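You operate a simulated robot arm through the tools that you are given. There is no shell and no other tool.

Carry out the task below with a simulated two-armed robot. There is one attempt and no reset: what you move stays moved.

TASK
Press the coil under the block, then check it in the coil gauge.
Fine: one stroke; lay the block on the pad at D32; leave the table out and the bridge over the coil.

The check looks at the end state, three seconds after you hand in, the way a careful person would. Anything else that was tipped, shoved, dropped, spilled or broken makes it a failure.

THE ROBOT
Two 7-joint arms with two-finger parallel grippers on one trunk that stands fixed in place. Base frame: the origin is at the foot of the trunk, x ahead of it, y to its left, z up. Units: m, rad, N and s.
The left shoulder is at [0.05, 0.168, 1.157], the right one opposite. With the tool pointing down near the work surface each hand reaches from about 0.1 to 0.64 m from the base axis, measured 20 degrees to its own side. Payload 1.57 kg a hand.
The TCP of each hand is the grasp point between the finger pads, 0.03 m short of the fingertips. In the tool frame z runs along the fingers and y along their closing line. Largest opening 0.08 m; finger width 0.017, thickness 0.012; the body of the gripper, 0.04 by 0.082 m, starts 0.08 m behind the TCP.
Orientation is that of the tool frame in the base frame, as a unit quaternion [w, x, y, z]. With the fingers straight down and closing along the base's y, the tool's x points along the base's -x, its y along +y and its z along -z.

THE INTERFACE
- The arms move only by the tool move_arm. It takes "left_plan", "right_plan" or both (then of equal length, played together; a hand with none holds still); each is a list of rows, each a list of 7 numbers: the turn, a rotation vector about the tool's x, y, z in rad, then the shift along the tool's x, y, z in m, then the finger opening in m, from 0 to 0.08. In form: [[ax, ay, az, tx, ty, tz, jaw], ...]. A call has 1 to 20 rows; each row shifts and turns the commanded pose from where the row before left it, along the tool's axes as they then stand. A row lasts 0.2 s, in which the tool goes at most 0.05 m and 0.15 rad; a call with a longer step from one row to the next is refused whole, and so is a gripper value outside its range. A pose out of reach is approached as far as the arm can. The call stops where the force on the tool passes 90 N (or 10 N more than at its start, if that is more) or the arm is blocked; 0.2 s more then pass. The fingers move at their own pace (about 0.045 m/s each) and stop on an object; they squeeze with about 20 N. The grip force told is the motor's: it shows also when the fingers shut on nothing. Time passes only in rows, and 0.2 s behind the last, so rows that do not move let the fingers close. It gives the time, the measured TCP pose, the force on the tool (base axes), the opening and the grip force at its end, in the units of the frame above (readings bear some noise), with the torque about the TCP (base axes, N m) and any sound that the robot's microphone picked up.
- Cameras (640 x 400 px; columns grow to the right, rows downward): "scene" is now at [0.1235, -0.033, 1.3745]; the picture's right is [-0.36, -0.93, 0.00], its down [-0.49, 0.19, -0.85] and it looks along [0.79, -0.31, -0.52] (base axes); focal length 214 px, centre (320, 200). "left" rides on the left gripper at [0.072, 0.007, -0.122] in its tool frame; the picture's right is [-0.09, 1.00, 0.00], its down [-0.84, -0.08, -0.54] and it looks along [-0.54, -0.05, 0.84] (tool axes); focal length 238 px, centre (320, 200). "right" rides on the right gripper at [0.072, -0.007, -0.122] in its tool frame; the picture's right is [0.09, 1.00, 0.00], its down [-0.84, 0.08, -0.54] and it looks along [-0.54, 0.05, 0.84] (tool axes); focal length 238 px, centre (320, 200). There is no depth. A picture from a camera that has moved, and an enlarged one, comes with that camera's place and axes in the base frame and with its lens.
- get_image(camera): a new picture of that camera. The clock stands still meanwhile.
- lift_body(by): slides the trunk up (or, below 0, down) by that many m; the arms and the scene camera ride with it, the base frame stays. It gives what a move gives, with no picture.
- turn_head(pan, tilt): turns the head with the scene camera to pan (to the left, within 1.396 rad either way) and tilt (down, from -0.506 to 1.204), counted from straight ahead of the robot. It gives what a move gives.
- inspect(camera, box): a new picture of the part [left, top, right, bottom] of that camera's present view, enlarged. The clock stands still meanwhile.
- close_job(): hands the job in; it is judged then, once.

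Nothing tells you positions but the pictures and the camera data. Unless the task says otherwise, let go and move clear before handing in.

The tools are called after "Emit:" as a command line: name --argument value ..., lists and objects as JSON in quotes. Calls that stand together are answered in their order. move_arm: Moves the arms, as the interface text tells. Its arguments: {"type":"object","properties":{"left_plan":{"type":"array","items":{"type":"array","items":{"type":"number"}}},"right_plan":{"type":"array","items":{"type":"array","items":{"type":"number"}}}},"required":[]} The other tools are called the same way: lift_body (by) moves the trunk up or down; turn_head (pan, tilt) turns the head that bears the scene camera; get_image (camera) takes a picture; inspect (camera, box) takes an enlarged picture of a part of a camera's view; close_job () hands the job in.

At the start:

```text
t: 0.0
left_tcp_pos: [0.3474, 0.0133, 1.3144]
left_ee_rot: [0.0, 0.0, 1.0, 0.0]
left_contact_force: [0.9, -0.2, -0.5]
left_torque: [0.02, -0.04, 0.03]
left_width: 0.08
left_grip_force: 0.1
right_tcp_pos: [0.4079, -0.3215, 1.2547]
right_ee_rot: [0.0, 0.001, 1.0, 0.0]
right_contact_force: [0.3, -0.2, 0.1]
right_torque: [0.03, 0.03, -0.01]
right_width: 0.08
right_grip_force: 0.0
trunk travel left (down, up): [-0.325, 0.118]
head pan, tilt (commanded): [-0.374, 0.55]
```

scene: 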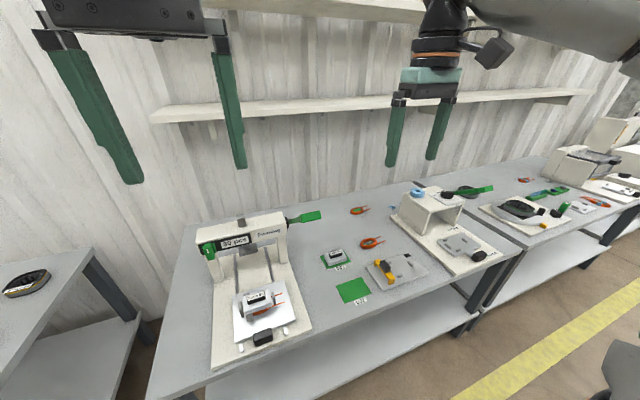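
right: 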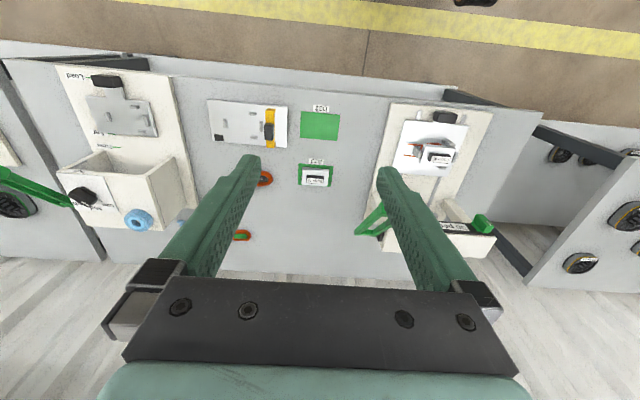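
left: 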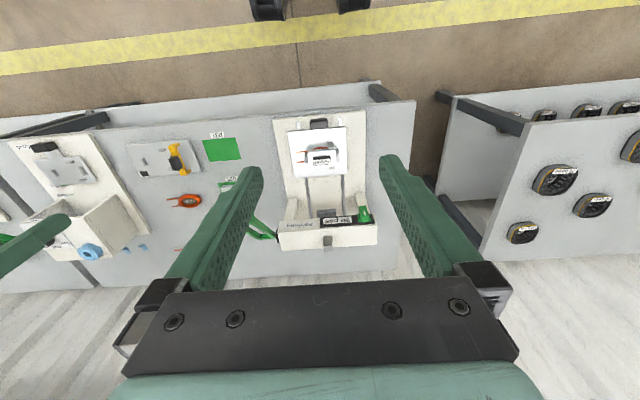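

I see a press machine on a bench at left-centre with a coil and a block, two green pads, a gauge and another machine to the right. I'll zoom in before deciding anything.

Emit:
inspect --camera "scene" --box '[180, 190, 340, 370]'

Emit:
inspect --camera "scene" --box '[310, 180, 520, 310]'

Emit:
inspect --camera "right" --box '[360, 90, 520, 260]'

Emit:
inspect --camera "right" --box '[180, 80, 360, 260]'

Emit:
inspect --camera "left" --box '[240, 90, 420, 260]'

Emit:
inspect --camera "right" --box '[20, 50, 220, 250]'

```text
2.22 times, centred on (260, 280) of scene
camera zoom: at [0.1235, -0.033, 1.3745], right [-0.36, -0.93, 0.0], down [-0.49, 0.19, -0.85], along [0.79, -0.31, -0.52], focal length 477 px, centre (453, 22)
```

zoom: 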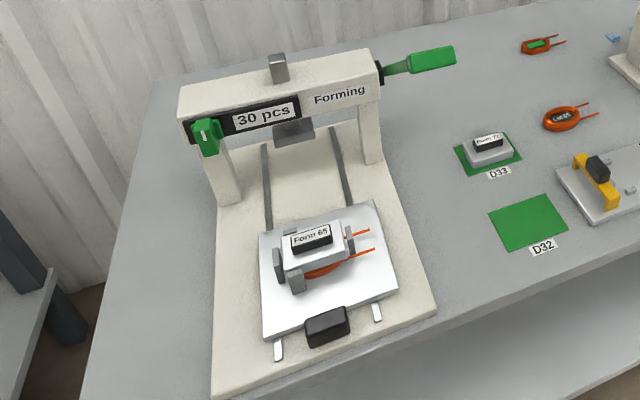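

```text
3.05 times, centred on (415, 245) of scene
camera zoom: at [0.1235, -0.033, 1.3745], right [-0.36, -0.93, 0.0], down [-0.49, 0.19, -0.85], along [0.79, -0.31, -0.52], focal length 654 px, centre (30, 63)
```

zoom: 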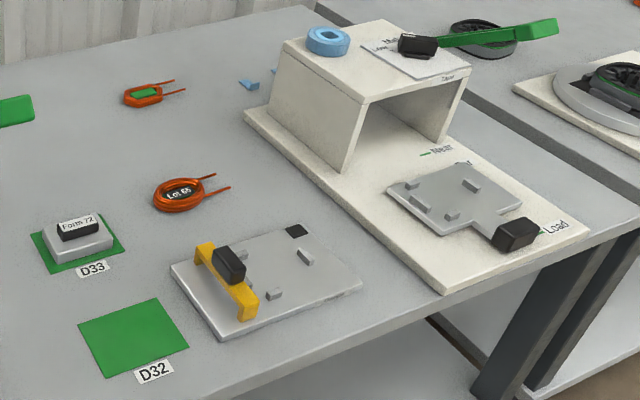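

```text
2.35 times, centred on (440, 175) of right
camera zoom: at [0.337, -0.3285, 1.3765], right [-0.09, 1.0, 0.0], down [0.84, 0.08, 0.54], along [0.54, 0.05, -0.84], focal length 561 px, centre (38, 259)
```

zoom: 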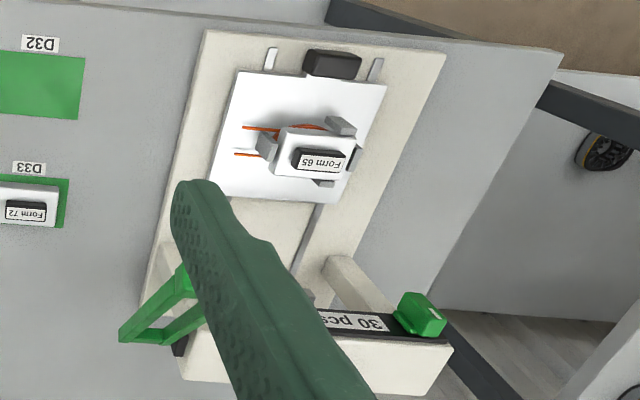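

```text
2.22 times, centred on (270, 170) of right
camera zoom: at [0.337, -0.3285, 1.3765], right [-0.09, 1.0, 0.0], down [0.84, 0.08, 0.54], along [0.54, 0.05, -0.84], focal length 530 px, centre (431, 267)
```

zoom: 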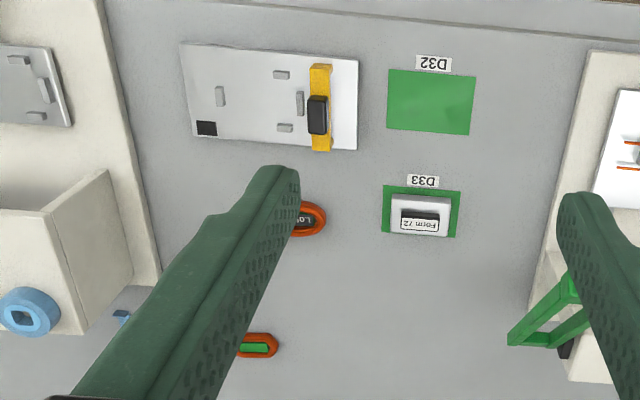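

```text
2.35 times, centred on (330, 175) of left
camera zoom: at [0.2757, 0.0199, 1.4366], right [0.09, 1.0, 0.0], down [0.84, -0.08, 0.54], along [0.54, -0.05, -0.84], focal length 561 px, centre (296, 259)
```

zoom: 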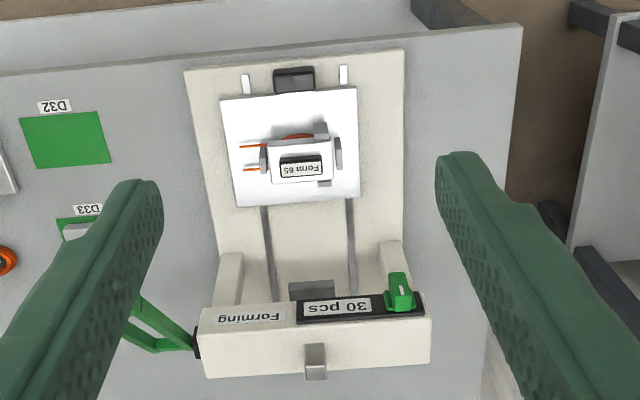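

```text
2.00 times, centred on (120, 150) of right
camera zoom: at [0.337, -0.3285, 1.3765], right [-0.09, 1.0, 0.0], down [0.84, 0.08, 0.54], along [0.54, 0.05, -0.84], focal length 477 px, centre (720, 300)
```

zoom: 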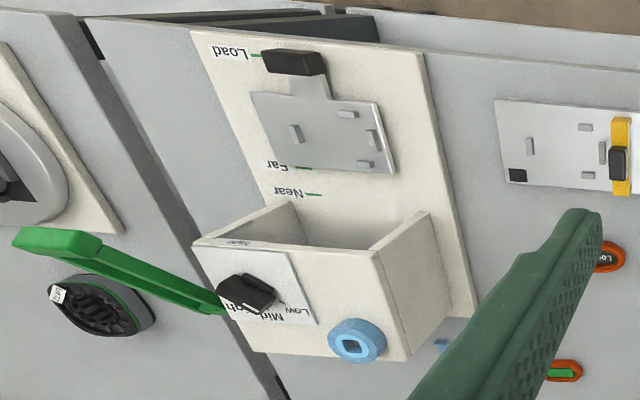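

The press is straight ahead: Form 65 block over a coil on its table, which is out. To the right are an empty D32 pad, D33 with Form 72, and a coil gauge plate with a yellow bridge. I'll turn the head for better views before moving anything.

Emit:
turn_head --pan 0.0 --tilt 0.75

Emit:
get_image --camera "scene"

Emit:
inspect --camera "scene" --box '[200, 100, 440, 250]'

```text
t: 0.8
left_tcp_pos: [0.3465, 0.013, 1.3134]
left_ee_rot: [0.0, 0.0, 1.0, 0.0]
left_contact_force: [0.2, 0.1, -0.1]
left_torque: [0.02, 0.0, 0.01]
left_width: 0.0799
left_grip_force: 0.1
right_tcp_pos: [0.407, -0.3222, 1.2543]
right_ee_rot: [-0.001, 0.001, 1.0, 0.0]
right_contact_force: [-1.2, 1.5, 0.1]
right_torque: [0.03, 0.02, 0.01]
right_width: 0.0802
right_grip_force: 0.1
trunk travel left (down, up): [-0.325, 0.118]
head pan, tilt (commanded): [0.0, 0.75]
```

```text
taken
camera scene: at [0.1228, -0.0004, 1.3572], right [0.0, -1.0, 0.0], down [-0.68, 0.0, -0.73], along [0.73, 0.0, -0.68], focal length 214 px, centre (320, 200)
```

scene: 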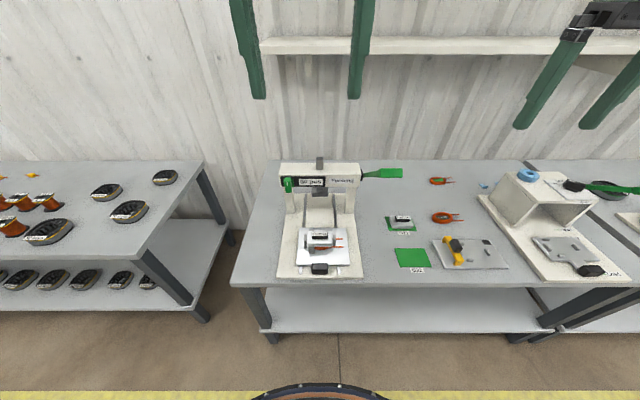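

```text
2.67 times, centred on (320, 175) of scene
camera zoom: at [0.1228, -0.0004, 1.3572], right [0.0, -1.0, 0.0], down [-0.68, 0.0, -0.73], along [0.73, 0.0, -0.68], focal length 572 px, centre (320, 267)
```

zoom: 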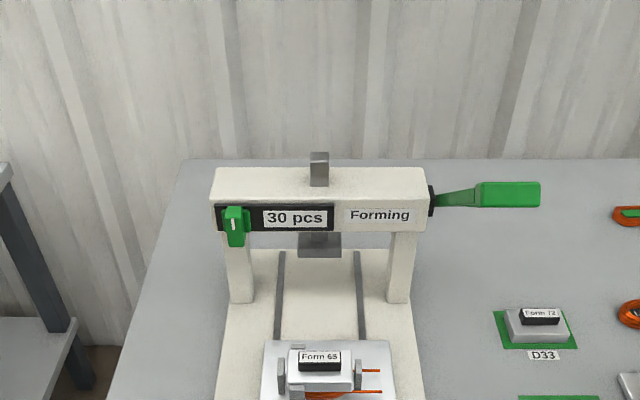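

Emit:
inspect --camera "scene" --box '[270, 150, 370, 212]'

Emit:
inspect --camera "scene" --box '[270, 205, 370, 280]'

Emit:
inspect --camera "scene" --box '[380, 170, 520, 275]'

Emit:
inspect --camera "scene" --box '[470, 160, 640, 285]'

Emit:
inspect --camera "left" --box '[270, 100, 390, 250]'

```text
6.40 times, centred on (320, 181) of scene
camera zoom: at [0.1228, -0.0004, 1.3572], right [0.0, -1.0, 0.0], down [-0.68, 0.0, -0.73], along [0.73, 0.0, -0.68], focal length 1373 px, centre (320, 322)
```

zoom: 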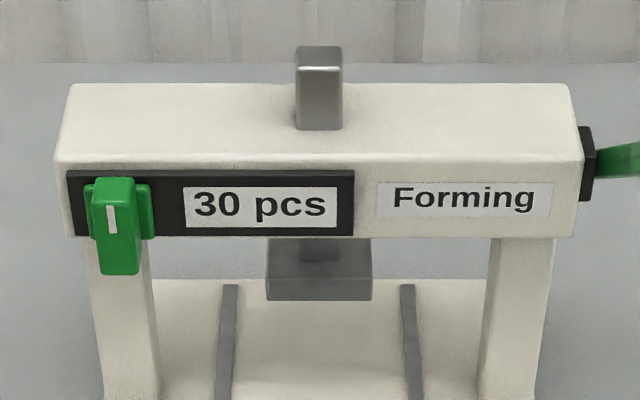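

```text
5.33 times, centred on (320, 242) of scene
camera zoom: at [0.1228, -0.0004, 1.3572], right [0.0, -1.0, 0.0], down [-0.68, 0.0, -0.73], along [0.73, 0.0, -0.68], focal length 1144 px, centre (320, -27)
```

zoom: 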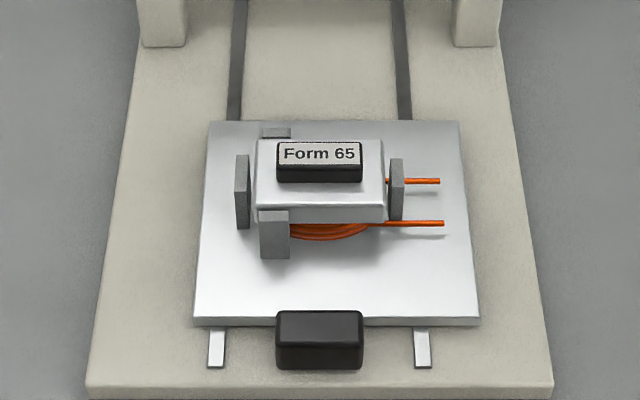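

```text
3.81 times, centred on (450, 222) of scene
camera zoom: at [0.1228, -0.0004, 1.3572], right [0.0, -1.0, 0.0], down [-0.68, 0.0, -0.73], along [0.73, 0.0, -0.68], focal length 817 px, centre (-175, 114)
```

zoom: 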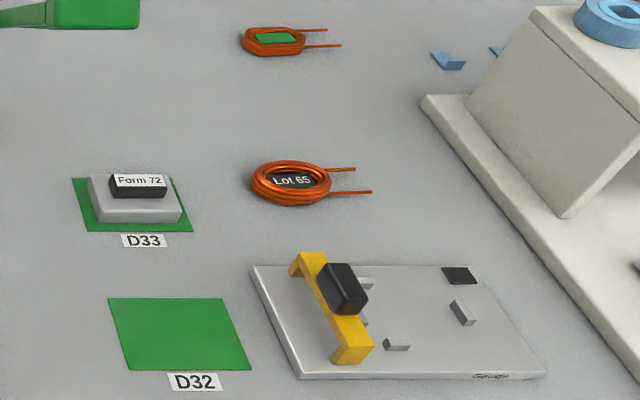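

```text
3.20 times, centred on (555, 222) of scene
camera zoom: at [0.1228, -0.0004, 1.3572], right [0.0, -1.0, 0.0], down [-0.68, 0.0, -0.73], along [0.73, 0.0, -0.68], focal length 686 px, centre (-432, 128)
```

zoom: 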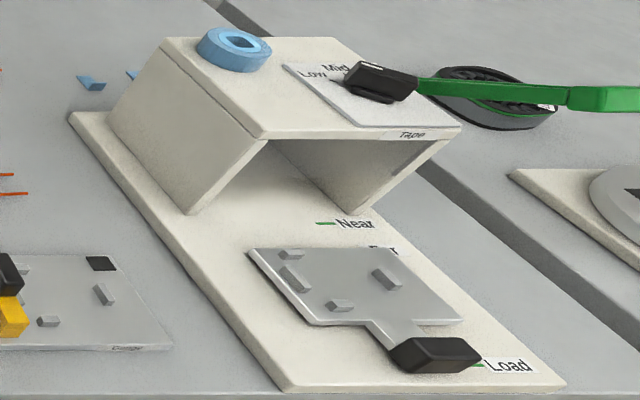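

```text
2.67 times, centred on (330, 175) of left
camera zoom: at [0.2757, 0.0198, 1.4366], right [0.09, 1.0, 0.0], down [0.84, -0.08, 0.54], along [0.54, -0.05, -0.84], focal length 636 px, centre (293, 267)
```

zoom: 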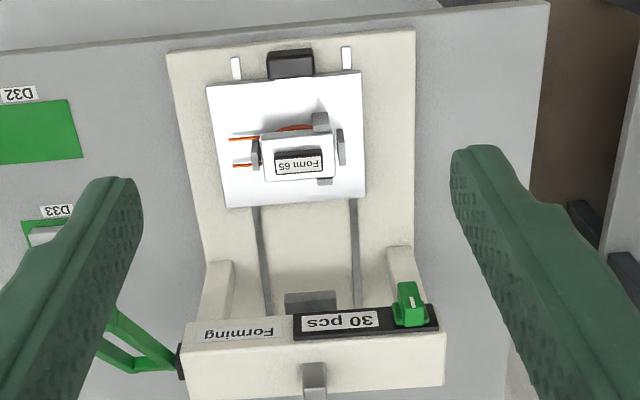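

The press table is out with Form 65 over the coil, the lever is on the right of the press head, and the gauge plate with the yellow bridge is right of D32. I'll lower both hands a bit to use their cameras for a closer look.

Emit:
move_arm --left_plan '[[0, 0, 0, 0.0093, 0.004, 0.042, 0.08], [0, 0, 0, 0.0093, 0.004, 0.042, 0.08], [0, 0, 0, 0.0093, 0.004, 0.042, 0.08], [0, 0, 0, 0.0093, 0.004, 0.042, 0.08], [0, 0, 0, 0.0093, 0.004, 0.042, 0.08]]' --right_plan '[[0, 0, 0, 0.01, -0.026, 0.03, 0.08], [0, 0, 0, 0.01, -0.026, 0.03, 0.08], [0, 0, 0, 0.01, -0.026, 0.03, 0.08], [0, 0, 0, 0.01, -0.026, 0.03, 0.08], [0, 0, 0, 0.01, -0.026, 0.03, 0.08]]'

Emit:
get_image --camera "left"

Emit:
get_image --camera "right"

Emit:
get_image --camera "scene"

```text
t: 2.0
left_tcp_pos: [0.3003, 0.0319, 1.1046]
left_ee_rot: [0.0, 0.0, 1.0, -0.001]
left_contact_force: [0.0, 0.3, 0.6]
left_torque: [0.01, -0.01, -0.02]
left_width: 0.0801
left_grip_force: 0.0
right_tcp_pos: [0.3568, -0.4519, 1.1071]
right_ee_rot: [0.002, 0.0, 1.0, 0.001]
right_contact_force: [0.7, -0.1, 0.2]
right_torque: [0.0, -0.01, 0.0]
right_width: 0.0801
right_grip_force: 0.2
trunk travel left (down, up): [-0.325, 0.118]
head pan, tilt (commanded): [0.0, 0.75]
```

```text
taken
camera left: at [0.2282, 0.0385, 1.2274], right [0.09, 1.0, 0.0], down [0.84, -0.08, 0.54], along [0.54, -0.05, -0.84], focal length 238 px, centre (320, 200)
```

left: 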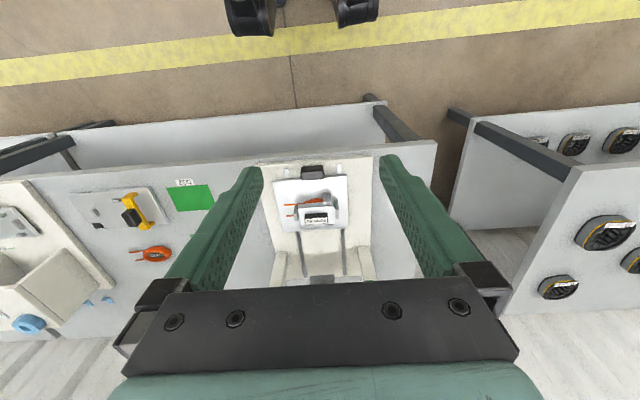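

```text
taken
camera right: at [0.2877, -0.4585, 1.2285], right [-0.09, 1.0, 0.0], down [0.84, 0.08, 0.54], along [0.54, 0.05, -0.84], focal length 238 px, centre (320, 200)
```

right: 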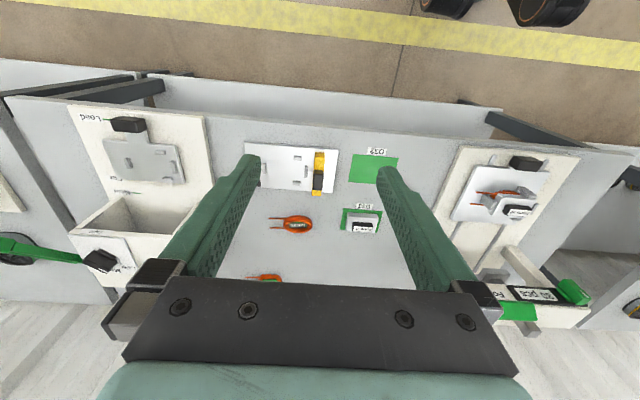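

```text
taken
camera scene: at [0.1229, -0.0007, 1.3572], right [0.0, -1.0, 0.0], down [-0.68, 0.0, -0.73], along [0.73, 0.0, -0.68], focal length 214 px, centre (320, 200)
```

scene: 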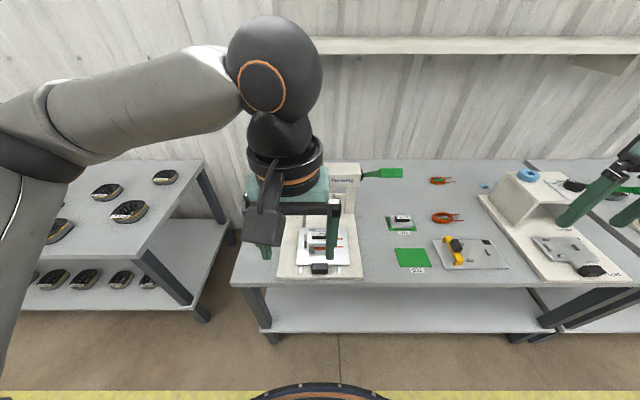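

Emit:
inspect --camera "right" --box '[230, 130, 410, 245]'

Emit:
inspect --camera "left" --box '[240, 150, 400, 290]'

Emit:
inspect --camera "left" --box '[0, 160, 240, 330]'

Emit:
inspect --camera "right" --box '[430, 140, 610, 340]'

```text
3.48 times, centred on (320, 188) of right
camera zoom: at [0.2877, -0.4585, 1.2285], right [-0.09, 1.0, 0.0], down [0.84, 0.08, 0.54], along [0.54, 0.05, -0.84], focal length 829 px, centre (320, 244)
```

zoom: 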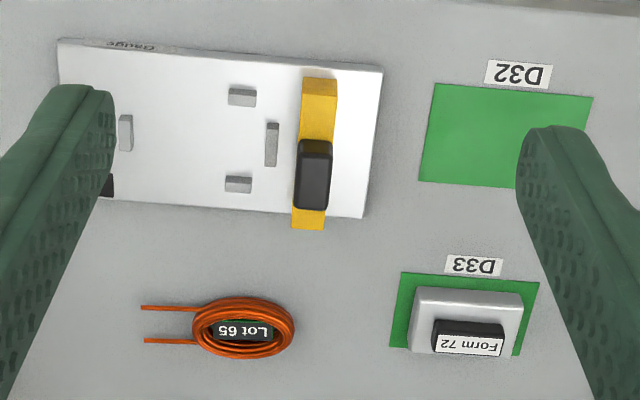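

```text
2.86 times, centred on (320, 220) of left
camera zoom: at [0.2282, 0.0385, 1.2274], right [0.09, 1.0, 0.0], down [0.84, -0.08, 0.54], along [0.54, -0.05, -0.84], focal length 681 px, centre (320, 143)
```

zoom: 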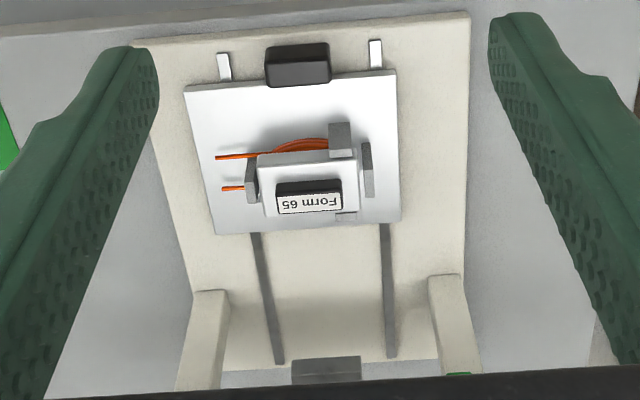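

```text
2.35 times, centred on (120, 245) of left
camera zoom: at [0.2282, 0.0385, 1.2274], right [0.09, 1.0, 0.0], down [0.84, -0.08, 0.54], along [0.54, -0.05, -0.84], focal length 561 px, centre (791, 94)
```

zoom: 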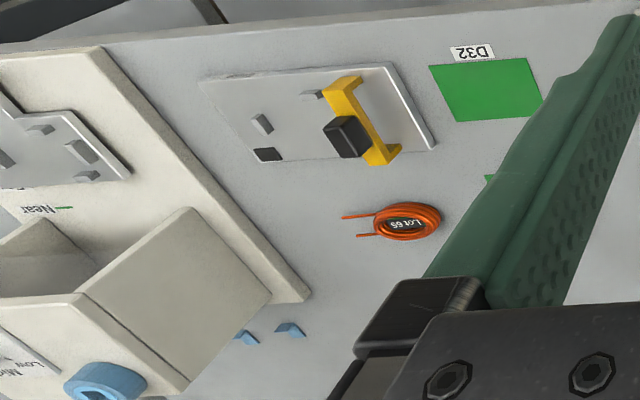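

```text
2.00 times, centred on (520, 240) of right
camera zoom: at [0.2877, -0.4585, 1.2285], right [-0.09, 1.0, 0.0], down [0.84, 0.08, 0.54], along [0.54, 0.05, -0.84], focal length 477 px, centre (-80, 120)
```

zoom: 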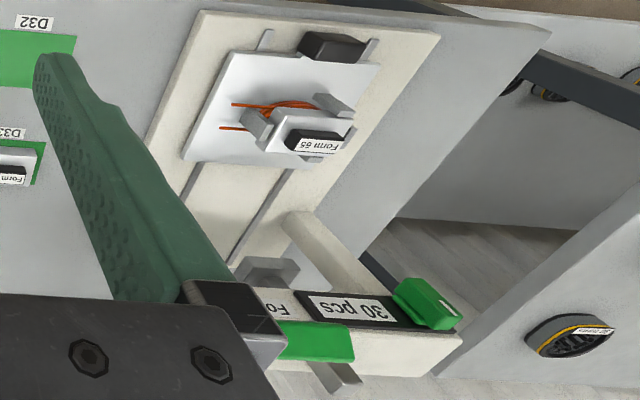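

Emit:
inspect --camera "scene" --box '[340, 150, 420, 200]'

Emit:
inspect --camera "scene" --box '[420, 225, 520, 280]'

```text
8.00 times, centred on (380, 175) of scene
camera zoom: at [0.1229, -0.0007, 1.3572], right [0.0, -1.0, 0.0], down [-0.68, 0.0, -0.73], along [0.73, 0.0, -0.68], focal length 1716 px, centre (-160, 400)
```

zoom: 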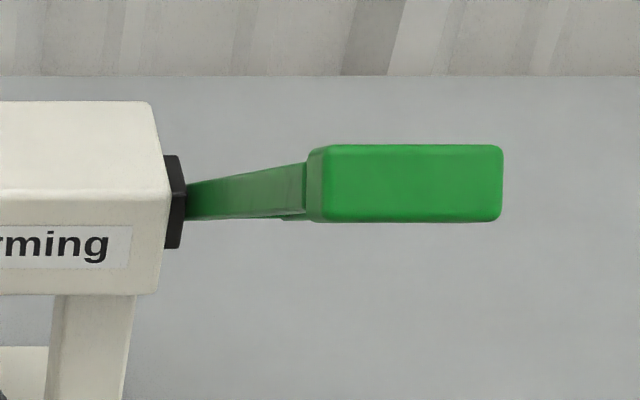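

```text
6.40 times, centred on (470, 252) of scene
camera zoom: at [0.1229, -0.0007, 1.3572], right [0.0, -1.0, 0.0], down [-0.68, 0.0, -0.73], along [0.73, 0.0, -0.68], focal length 1373 px, centre (-640, -136)
```

zoom: 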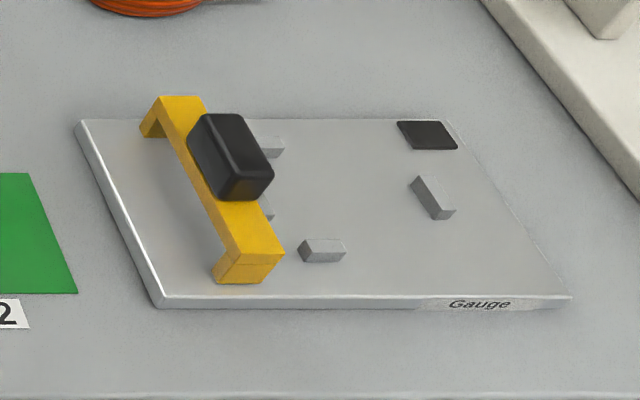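

The gauge has four small posts that match the coil-and-leads layout, with the bridge at its left end. I still need to see the lever clearly, so I'll shift the left hand aside and bring the right camera over it.

Emit:
move_arm --left_plan '[[0, 0, 0, 0, 0.037, 0, 0.08], [0, 0, 0, 0, 0.037, 0, 0.08], [0, 0, 0, 0, 0.037, 0, 0.08], [0, 0, 0, 0, 0.037, 0, 0.08], [0, 0, 0, 0, 0.037, 0, 0.08], [0, 0, 0, 0, 0.037, 0, 0.08]]' --right_plan '[[0, 0, 0, -0.0067, 0.0417, -0.0167, 0.08], [0, 0, 0, -0.0067, 0.0417, -0.0167, 0.08], [0, 0, 0, -0.0067, 0.0417, -0.0167, 0.08], [0, 0, 0, -0.0067, 0.0417, -0.0167, 0.08], [0, 0, 0, -0.0067, 0.0417, -0.0167, 0.08], [0, 0, 0, -0.0067, 0.0417, -0.0167, 0.08]]'

Emit:
get_image --camera "right"

Emit:
get_image --camera "left"

```text
t: 3.5
left_tcp_pos: [0.3016, 0.2544, 1.1015]
left_ee_rot: [0.0, 0.001, 1.0, 0.0]
left_contact_force: [-0.6, -0.1, -0.9]
left_torque: [0.01, 0.01, -0.02]
left_width: 0.0799
left_grip_force: 0.1
right_tcp_pos: [0.3987, -0.2017, 1.2065]
right_ee_rot: [-0.001, 0.001, 1.0, 0.0]
right_contact_force: [0.5, 1.1, 0.7]
right_torque: [-0.03, 0.0, -0.03]
right_width: 0.0801
right_grip_force: 0.1
trunk travel left (down, up): [-0.325, 0.118]
head pan, tilt (commanded): [0.0, 0.75]
```

```text
taken
camera right: at [0.3278, -0.2088, 1.3296], right [-0.09, 1.0, 0.0], down [0.84, 0.08, 0.54], along [0.54, 0.05, -0.84], focal length 238 px, centre (320, 200)
```

right: 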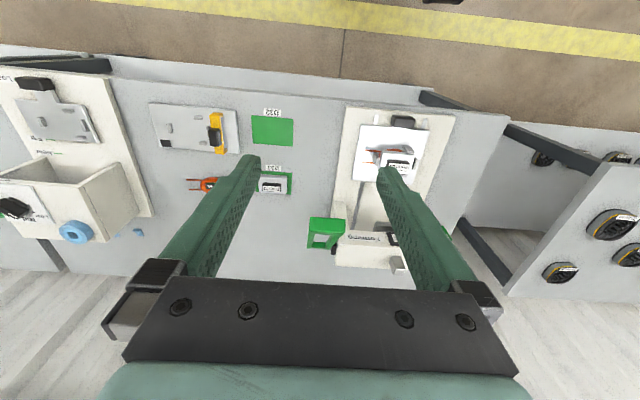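

```text
taken
camera left: at [0.2297, 0.2615, 1.2251], right [0.09, 1.0, 0.0], down [0.84, -0.08, 0.54], along [0.54, -0.05, -0.84], focal length 238 px, centre (320, 200)
```

left: 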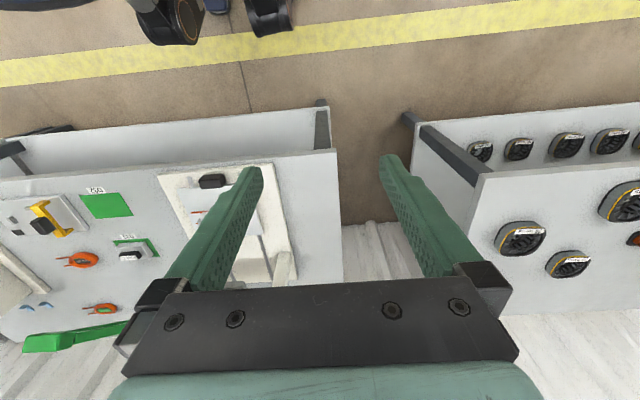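

Emit:
inspect --camera "right" --box '[280, 200, 420, 285]'

Emit:
inspect --camera "left" --box '[0, 290, 160, 380]'

Emit:
inspect --camera "scene" --box '[260, 150, 440, 280]'

```text
4.57 times, centred on (350, 242) of right
camera zoom: at [0.3278, -0.2088, 1.3296], right [-0.09, 1.0, 0.0], down [0.84, 0.08, 0.54], along [0.54, 0.05, -0.84], focal length 1090 px, centre (183, 6)
```

zoom: 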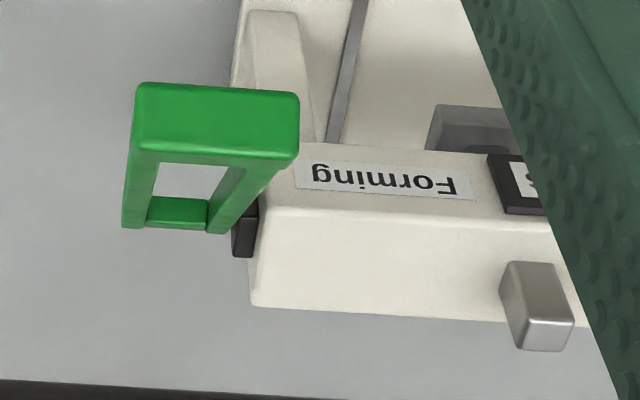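

```text
4.00 times, centred on (80, 335) of left
camera zoom: at [0.2297, 0.2615, 1.2251], right [0.09, 1.0, 0.0], down [0.84, -0.08, 0.54], along [0.54, -0.05, -0.84], focal length 953 px, centre (1280, -340)
```

zoom: 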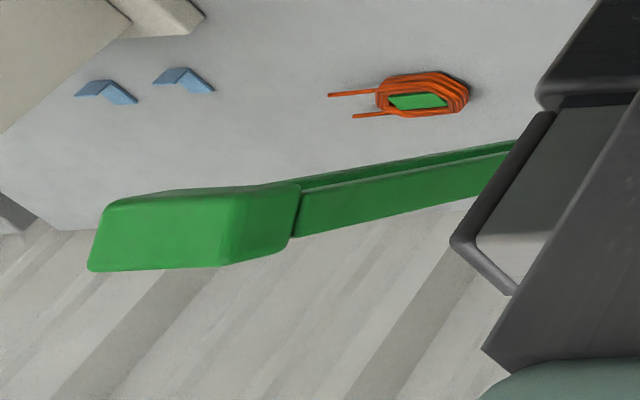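

```text
3.08 times, centred on (350, 215) of scene
camera zoom: at [0.1233, -0.0001, 1.357], right [0.0, -1.0, 0.0], down [-0.68, 0.0, -0.73], along [0.73, 0.0, -0.68], focal length 660 px, centre (228, 154)
```

zoom: 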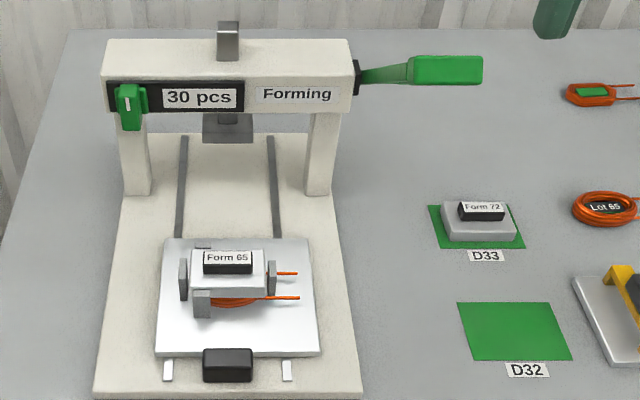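

The lever is a forked handle at about [0.56, -0.18, 1.04] pivoting on a hub near [0.71, -0.14, 0.93]. The gauge is at the edge of reach, so I'll lower the trunk and then get close views for exact positions.

Emit:
lift_body --by -0.18

Emit:
get_image --camera "scene"

Emit:
get_image --camera "right"

Emit:
get_image --camera "left"

```text
t: 5.5
left_tcp_pos: [0.3009, 0.2532, 0.9213]
left_ee_rot: [0.001, -0.001, 1.0, 0.001]
left_contact_force: [0.8, 0.1, 0.3]
left_torque: [-0.01, 0.03, -0.04]
left_width: 0.0799
left_grip_force: 0.0
right_tcp_pos: [0.3982, -0.2027, 1.0283]
right_ee_rot: [0.0, 0.001, 1.0, 0.0]
right_contact_force: [0.0, -0.4, 0.0]
right_torque: [-0.04, 0.0, -0.02]
right_width: 0.0801
right_grip_force: 0.0
trunk travel left (down, up): [-0.145, 0.298]
head pan, tilt (commanded): [0.0, 0.75]
```

```text
taken
camera scene: at [0.1227, -0.0003, 1.1772], right [0.0, -1.0, 0.0], down [-0.68, 0.0, -0.73], along [0.73, 0.0, -0.68], focal length 214 px, centre (320, 200)
```

scene: 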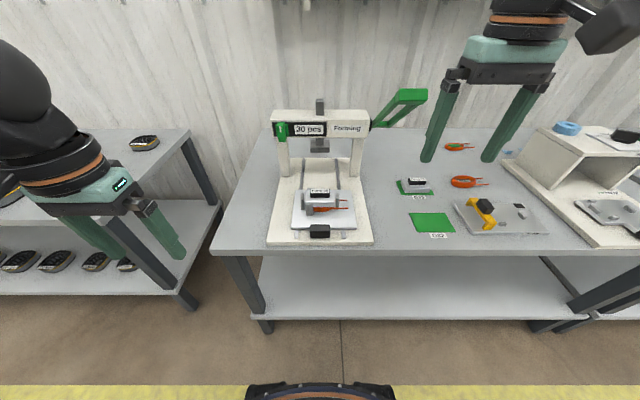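

```text
taken
camera right: at [0.3271, -0.2097, 1.1498], right [-0.09, 1.0, 0.0], down [0.84, 0.08, 0.54], along [0.54, 0.05, -0.84], focal length 238 px, centre (320, 200)
```

right: 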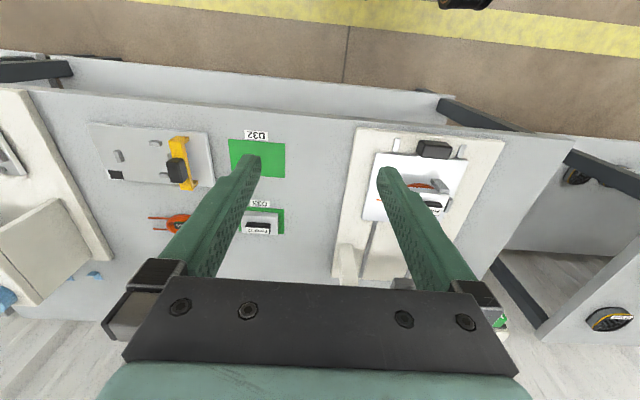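

```text
taken
camera left: at [0.2293, 0.2607, 1.0455], right [0.09, 1.0, 0.0], down [0.84, -0.08, 0.54], along [0.54, -0.05, -0.84], focal length 238 px, centre (320, 200)
```

left: 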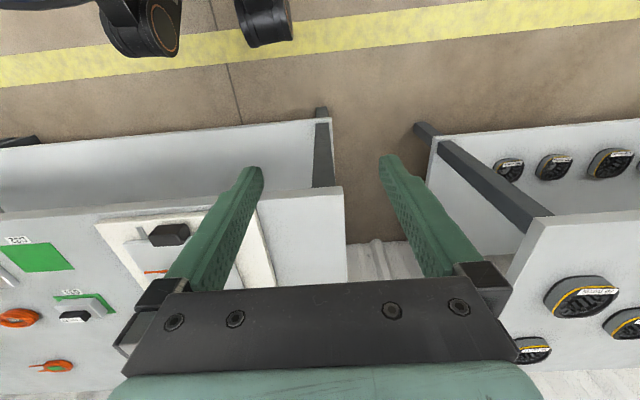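

Emit:
inspect --camera "scene" --box '[255, 160, 385, 250]'

Emit:
inspect --camera "scene" --box '[265, 80, 435, 190]'

Emit:
inspect --camera "scene" --box '[390, 165, 550, 250]'

```text
4.44 times, centred on (320, 205) of scene
camera zoom: at [0.1227, -0.0003, 1.1772], right [0.0, -1.0, 0.0], down [-0.68, 0.0, -0.73], along [0.73, 0.0, -0.68], focal length 953 px, centre (320, 178)
```

zoom: 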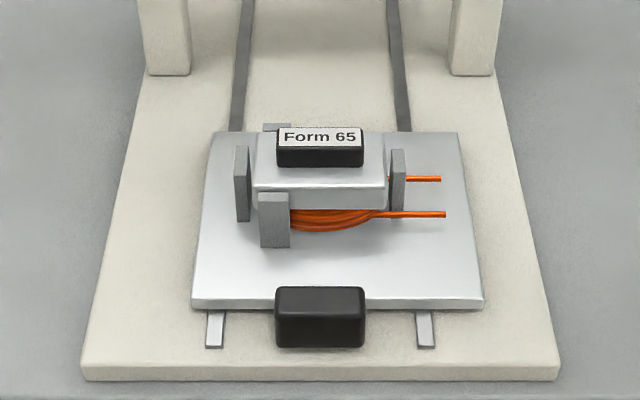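

```text
3.64 times, centred on (350, 135) of scene
camera zoom: at [0.1227, -0.0003, 1.1772], right [0.0, -1.0, 0.0], down [-0.68, 0.0, -0.73], along [0.73, 0.0, -0.68], focal length 780 px, centre (211, 436)
```

zoom: 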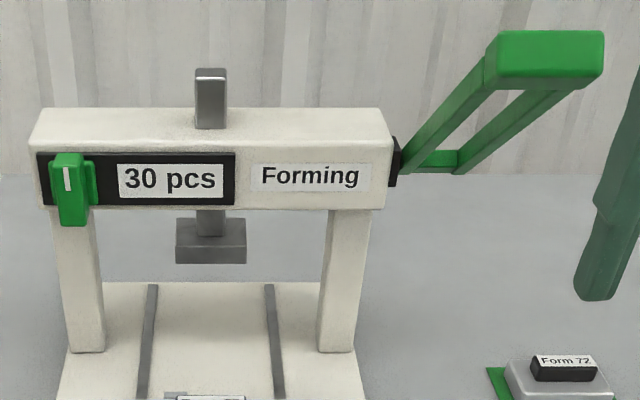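

```text
4.00 times, centred on (470, 208) of scene
camera zoom: at [0.1227, -0.0003, 1.1772], right [0.0, -1.0, 0.0], down [-0.68, 0.0, -0.73], along [0.73, 0.0, -0.68], focal length 858 px, centre (-280, 170)
```

zoom: 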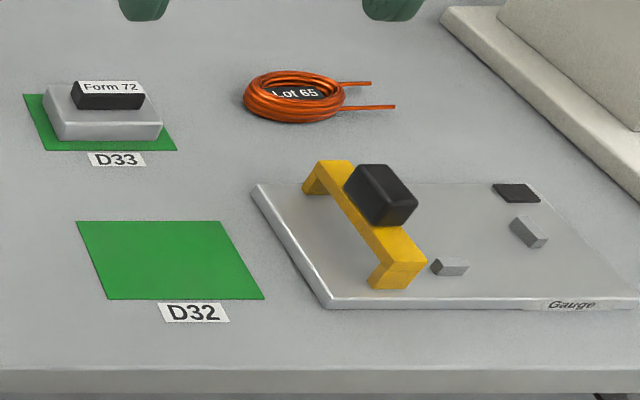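

Triangulating from the two trunk heights: bench top z≈0.722, table handle about [0.458, 0, 0.76], block centre about [0.547, 0], D32 centre about [0.520, -0.312], gauge post centre about [0.531, -0.517], ram axis x≈0.72. I'll bring the left hand in front of the table handle with a forward tilt.

Emit:
move_arm --left_plan '[[0, 0, 0, -0.0165, -0.0422, 0.0068, 0.08], [0, 0, 0, -0.0165, -0.0422, 0.0068, 0.08], [0, 0, 0, -0.0165, -0.0422, 0.0068, 0.08], [0, 0, 0, -0.0165, -0.0422, 0.0068, 0.08], [0, 0, 0, -0.0165, -0.0422, 0.0068, 0.08], [0, 0, 0, -0.0165, -0.0422, 0.0068, 0.08], [0, -0.1454, 0, 0, 0, 0, 0.08], [0, -0.1454, 0, 0, 0, 0, 0.08], [0, -0.1454, 0, 0, 0, 0, 0.08], [0, 0, 0, 0, 0, 0, 0.08]]' --right_plan '[[0, 0, 0, 0, -0.017, 0, 0.08], [0, 0, 0, 0, -0.017, 0, 0.08], [0, 0, 0, 0, -0.017, 0, 0.08], [0, 0, 0, 0, -0.017, 0, 0.08], [0, 0, 0, 0, -0.017, 0, 0.08], [0, 0, 0, 0, -0.017, 0, 0.08], [0, 0, 0, 0, 0, 0, 0.08], [0, 0, 0, 0, 0, 0, 0.08], [0, 0, 0, 0, 0, 0, 0.08], [0, 0, 0, 0, 0, 0, 0.08]]'

Emit:
get_image --camera "left"

Emit:
get_image --camera "right"

Emit:
get_image --camera "scene"

```text
t: 7.7
left_tcp_pos: [0.4006, 0.0021, 0.8827]
left_ee_rot: [0.217, 0.0, 0.976, 0.0]
left_contact_force: [-0.3, 0.5, 0.3]
left_torque: [-0.03, -0.02, -0.01]
left_width: 0.0801
left_grip_force: 0.1
right_tcp_pos: [0.3968, -0.3039, 1.0291]
right_ee_rot: [-0.001, 0.001, 1.0, 0.0]
right_contact_force: [0.1, 0.7, -0.5]
right_torque: [0.0, -0.01, -0.02]
right_width: 0.0799
right_grip_force: 0.0
trunk travel left (down, up): [-0.145, 0.298]
head pan, tilt (commanded): [0.0, 0.75]
```

```text
taken
camera left: at [0.2838, 0.0076, 0.9629], right [0.08, 1.0, 0.04], down [0.53, -0.08, 0.85], along [0.85, -0.05, -0.53], focal length 238 px, centre (320, 200)
```

left: 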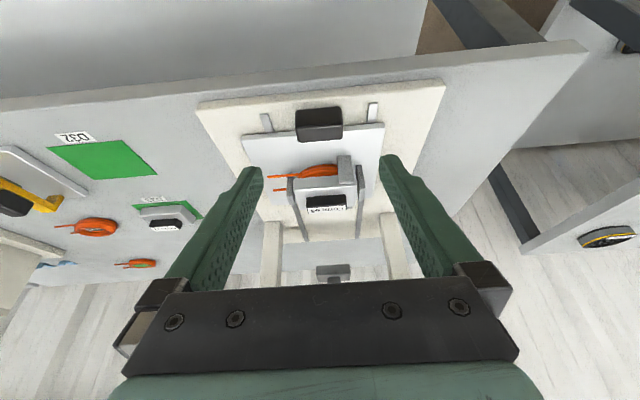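

```text
taken
camera right: at [0.3262, -0.3118, 1.1494], right [-0.09, 1.0, 0.0], down [0.84, 0.08, 0.54], along [0.54, 0.05, -0.84], focal length 238 px, centre (320, 200)
```

right: 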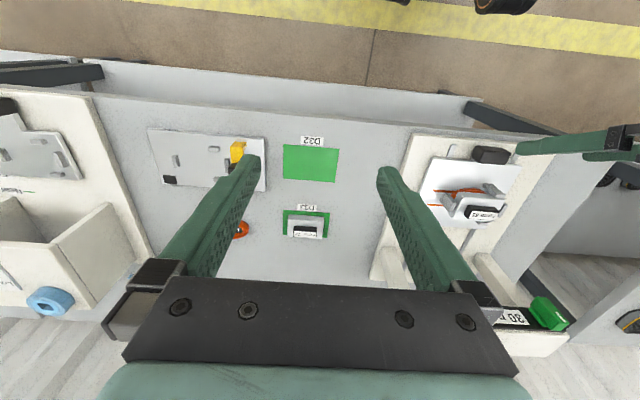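

```text
taken
camera scene: at [0.1227, -0.0003, 1.1771], right [0.0, -1.0, 0.0], down [-0.68, 0.0, -0.73], along [0.73, 0.0, -0.68], focal length 214 px, centre (320, 200)
```

scene: 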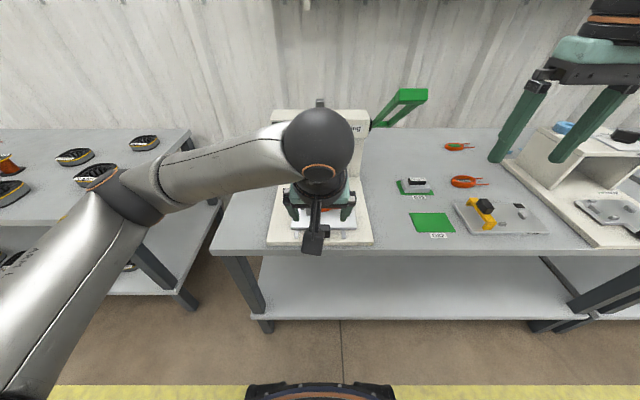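

Emit:
move_arm --left_plan '[[0, 0, 0, 0.0005, -0.0003, 0.029, 0.08], [0, 0, 0, 0.0005, -0.0003, 0.029, 0.08], [0, 0, 0, 0.0005, -0.0003, 0.029, 0.08], [0, 0, 0, 0.0005, -0.0003, 0.029, 0.08], [0, 0, 0, 0, 0, 0, 0.08]]'

Emit:
get_image --camera "left"

Emit:
get_image --camera "scene"

```text
t: 8.8
left_tcp_pos: [0.4474, -0.001, 0.7748]
left_ee_rot: [0.216, 0.0, 0.976, 0.0]
left_contact_force: [0.3, 0.6, -0.7]
left_torque: [-0.05, -0.01, 0.0]
left_width: 0.08
left_grip_force: 0.2
right_tcp_pos: [0.3984, -0.3043, 1.0287]
right_ee_rot: [-0.001, 0.001, 1.0, 0.0]
right_contact_force: [-0.2, 0.6, -0.4]
right_torque: [0.03, 0.0, 0.01]
right_width: 0.08
right_grip_force: 0.0
trunk travel left (down, up): [-0.145, 0.298]
head pan, tilt (commanded): [0.0, 0.75]
```

```text
taken
camera left: at [0.331, 0.0055, 0.8561], right [0.08, 1.0, 0.04], down [0.53, -0.08, 0.84], along [0.84, -0.05, -0.53], focal length 238 px, centre (320, 200)
```

left: 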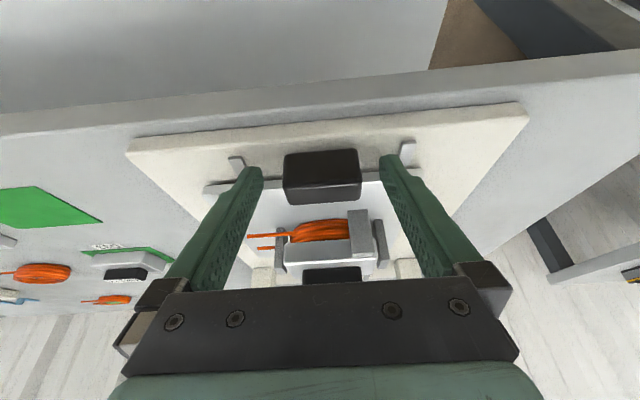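

```text
taken
camera scene: at [0.1228, -0.0003, 1.1771], right [0.0, -1.0, 0.0], down [-0.68, 0.0, -0.73], along [0.73, 0.0, -0.68], focal length 214 px, centre (320, 200)
```

scene: 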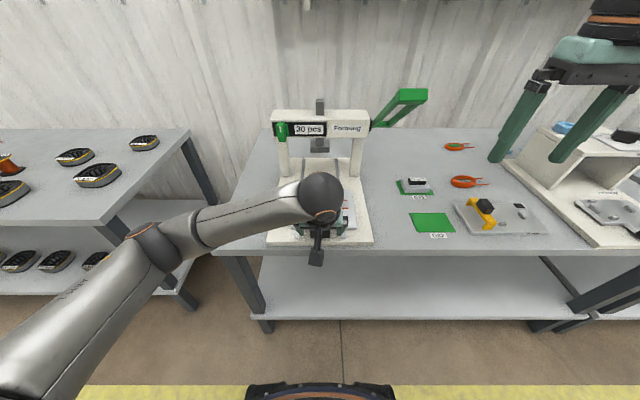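

Emit:
move_arm --left_plan '[[0, 0, 0, 0, 0, 0, 0.03], [0, 0, 0, 0, 0, 0, 0.03], [0, 0, 0, 0, 0, 0, 0.03], [0, 0, 0, 0, 0, 0, 0.03]]'

Emit:
get_image --camera "left"

```text
t: 9.8
left_tcp_pos: [0.4471, 0.0002, 0.7761]
left_ee_rot: [0.216, -0.001, 0.976, 0.001]
left_contact_force: [-1.4, 11.1, 0.9]
left_torque: [0.22, 0.14, 0.03]
left_width: 0.0498
left_grip_force: 33.9
right_tcp_pos: [0.3979, -0.3044, 1.0284]
right_ee_rot: [0.0, 0.001, 1.0, 0.001]
right_contact_force: [0.4, 0.1, 0.4]
right_torque: [0.01, 0.0, 0.02]
right_width: 0.08
right_grip_force: 0.1
trunk travel left (down, up): [-0.145, 0.298]
head pan, tilt (commanded): [0.0, 0.75]
```

```text
taken
camera left: at [0.3309, 0.0064, 0.8562], right [0.08, 1.0, 0.04], down [0.53, -0.08, 0.84], along [0.84, -0.05, -0.53], focal length 238 px, centre (320, 200)
```

left: 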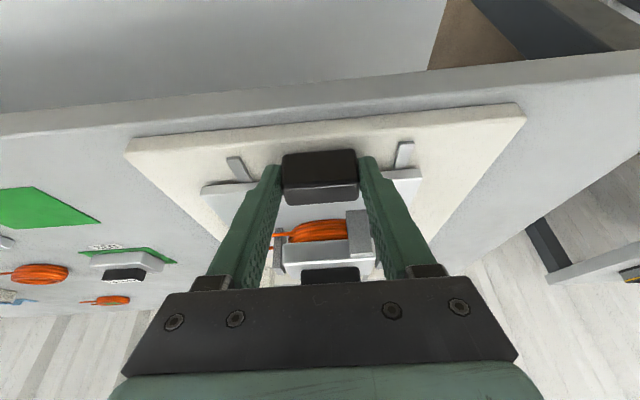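

The handle is gripped at its 0.05 m width. Now I'll slide the table in, gently at first.

Emit:
move_arm --left_plan '[[0, 0, 0, -0.0045, 0.0008, 0.0021, 0.03], [0, 0, 0, -0.0091, 0, 0.0042, 0.03], [0, 0, 0, -0.0091, 0, 0.0042, 0.03], [0, 0, 0, -0.0109, 0, 0.0051, 0.03], [0, 0, 0, -0.0109, 0, 0.0051, 0.03]]'

Emit:
get_image --camera "left"

```text
t: 11.1
left_tcp_pos: [0.4965, -0.0001, 0.7755]
left_ee_rot: [0.215, 0.0, 0.977, 0.0]
left_contact_force: [0.4, 7.1, -6.2]
left_torque: [-0.24, 0.63, -0.38]
left_width: 0.0499
left_grip_force: 45.4
right_tcp_pos: [0.3964, -0.3035, 1.0269]
right_ee_rot: [0.0, 0.001, 1.0, 0.0]
right_contact_force: [-0.3, -1.6, -0.1]
right_torque: [-0.01, 0.0, -0.02]
right_width: 0.0801
right_grip_force: 0.0
trunk travel left (down, up): [-0.145, 0.298]
head pan, tilt (commanded): [0.0, 0.75]
```

```text
taken
camera left: at [0.3801, 0.0069, 0.8563], right [0.08, 1.0, 0.04], down [0.53, -0.08, 0.84], along [0.84, -0.05, -0.53], focal length 238 px, centre (320, 200)
```

left: 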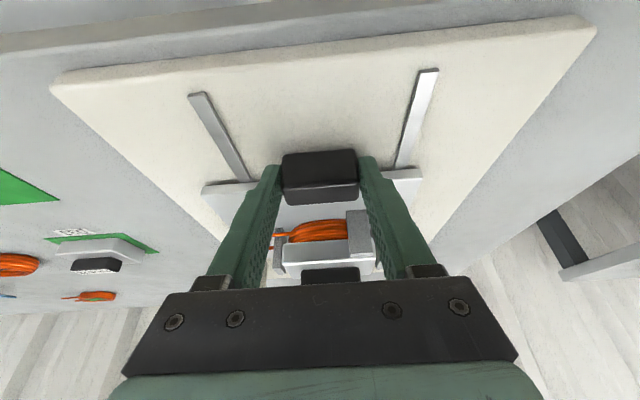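

Emit:
move_arm --left_plan '[[0, 0, 0, -0.0109, 0, 0.0051, 0.03], [0, 0, 0, -0.0109, 0, 0.0051, 0.03], [0, 0, 0, -0.0109, 0, 0.0051, 0.03], [0, 0, 0, -0.0109, 0, 0.0051, 0.03], [0, 0, 0, -0.0109, 0, 0.0051, 0.03], [0, 0, 0, -0.0109, 0, 0.0051, 0.03], [0, 0, 0, -0.0109, 0, 0.0051, 0.03], [0, 0, 0, -0.0109, 0, 0.0051, 0.03], [0, 0, 0, -0.0045, 0, 0.0021, 0.03]]'

Emit:
get_image --camera "left"

Emit:
get_image --camera "scene"

```text
t: 13.1
left_tcp_pos: [0.5989, -0.0004, 0.7749]
left_ee_rot: [0.216, 0.0, 0.976, 0.0]
left_contact_force: [-1.8, -0.7, -9.1]
left_torque: [-0.26, 0.34, -0.31]
left_width: 0.0501
left_grip_force: 44.9
right_tcp_pos: [0.3984, -0.3051, 1.026]
right_ee_rot: [0.0, 0.001, 1.0, 0.0]
right_contact_force: [-0.1, 0.5, -0.6]
right_torque: [0.01, -0.05, -0.04]
right_width: 0.0801
right_grip_force: 0.1
trunk travel left (down, up): [-0.145, 0.298]
head pan, tilt (commanded): [0.0, 0.75]
```

```text
taken
camera left: at [0.4822, 0.0069, 0.8564], right [0.08, 1.0, 0.04], down [0.53, -0.08, 0.84], along [0.84, -0.05, -0.54], focal length 238 px, centre (320, 200)
```

left: 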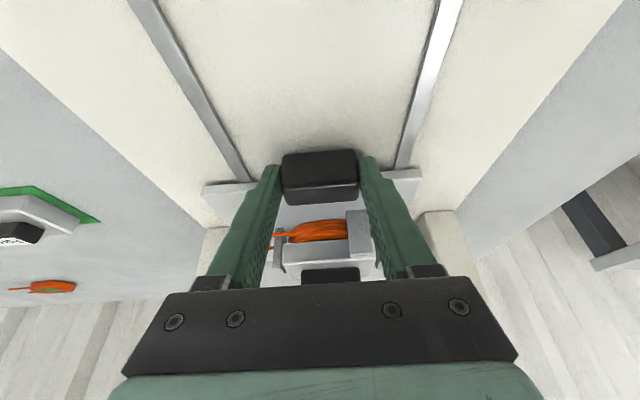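

```text
taken
camera scene: at [0.1235, -0.0003, 1.177], right [0.0, -1.0, 0.0], down [-0.68, 0.0, -0.73], along [0.73, 0.0, -0.68], focal length 214 px, centre (320, 200)
```

scene: 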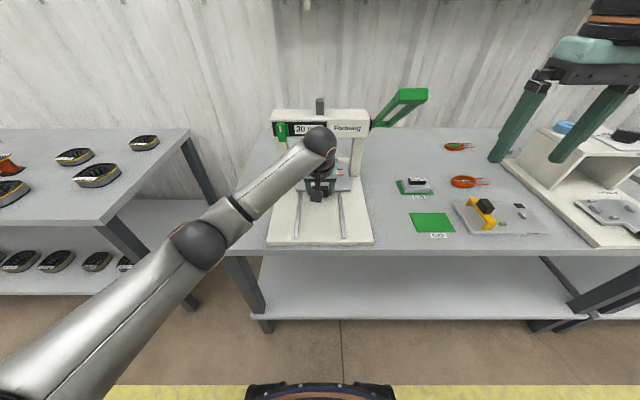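

Emit:
move_arm --left_plan '[[0, 0, 0, -0.0054, 0, 0.0025, 0.03], [0, 0, 0, -0.0054, 0, 0.0025, 0.03], [0, 0, 0, -0.0036, 0, 0.0017, 0.03]]'

Emit:
get_image --camera "left"

```text
t: 13.8
left_tcp_pos: [0.6143, 0.001, 0.7753]
left_ee_rot: [0.215, 0.0, 0.977, 0.0]
left_contact_force: [-1.9, -5.3, -10.3]
left_torque: [0.02, 0.86, 0.17]
left_width: 0.0496
left_grip_force: 45.0
right_tcp_pos: [0.3967, -0.3059, 1.0277]
right_ee_rot: [0.0, 0.001, 1.0, 0.0]
right_contact_force: [-0.1, 0.2, -0.5]
right_torque: [-0.03, 0.05, -0.02]
right_width: 0.0803
right_grip_force: 0.0
trunk travel left (down, up): [-0.145, 0.298]
head pan, tilt (commanded): [0.0, 0.75]
```

```text
taken
camera left: at [0.4974, 0.0069, 0.8564], right [0.08, 1.0, 0.04], down [0.53, -0.08, 0.84], along [0.84, -0.05, -0.54], focal length 238 px, centre (320, 200)
```

left: 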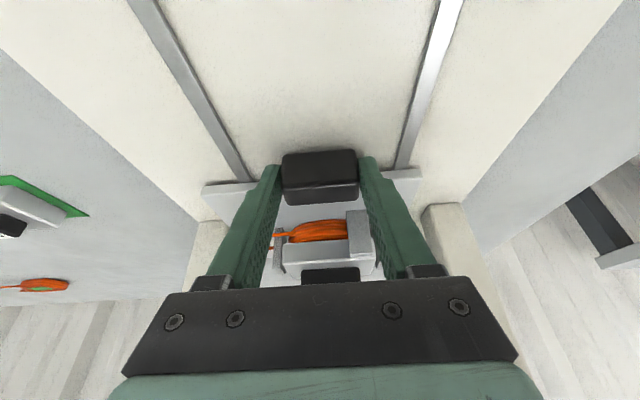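

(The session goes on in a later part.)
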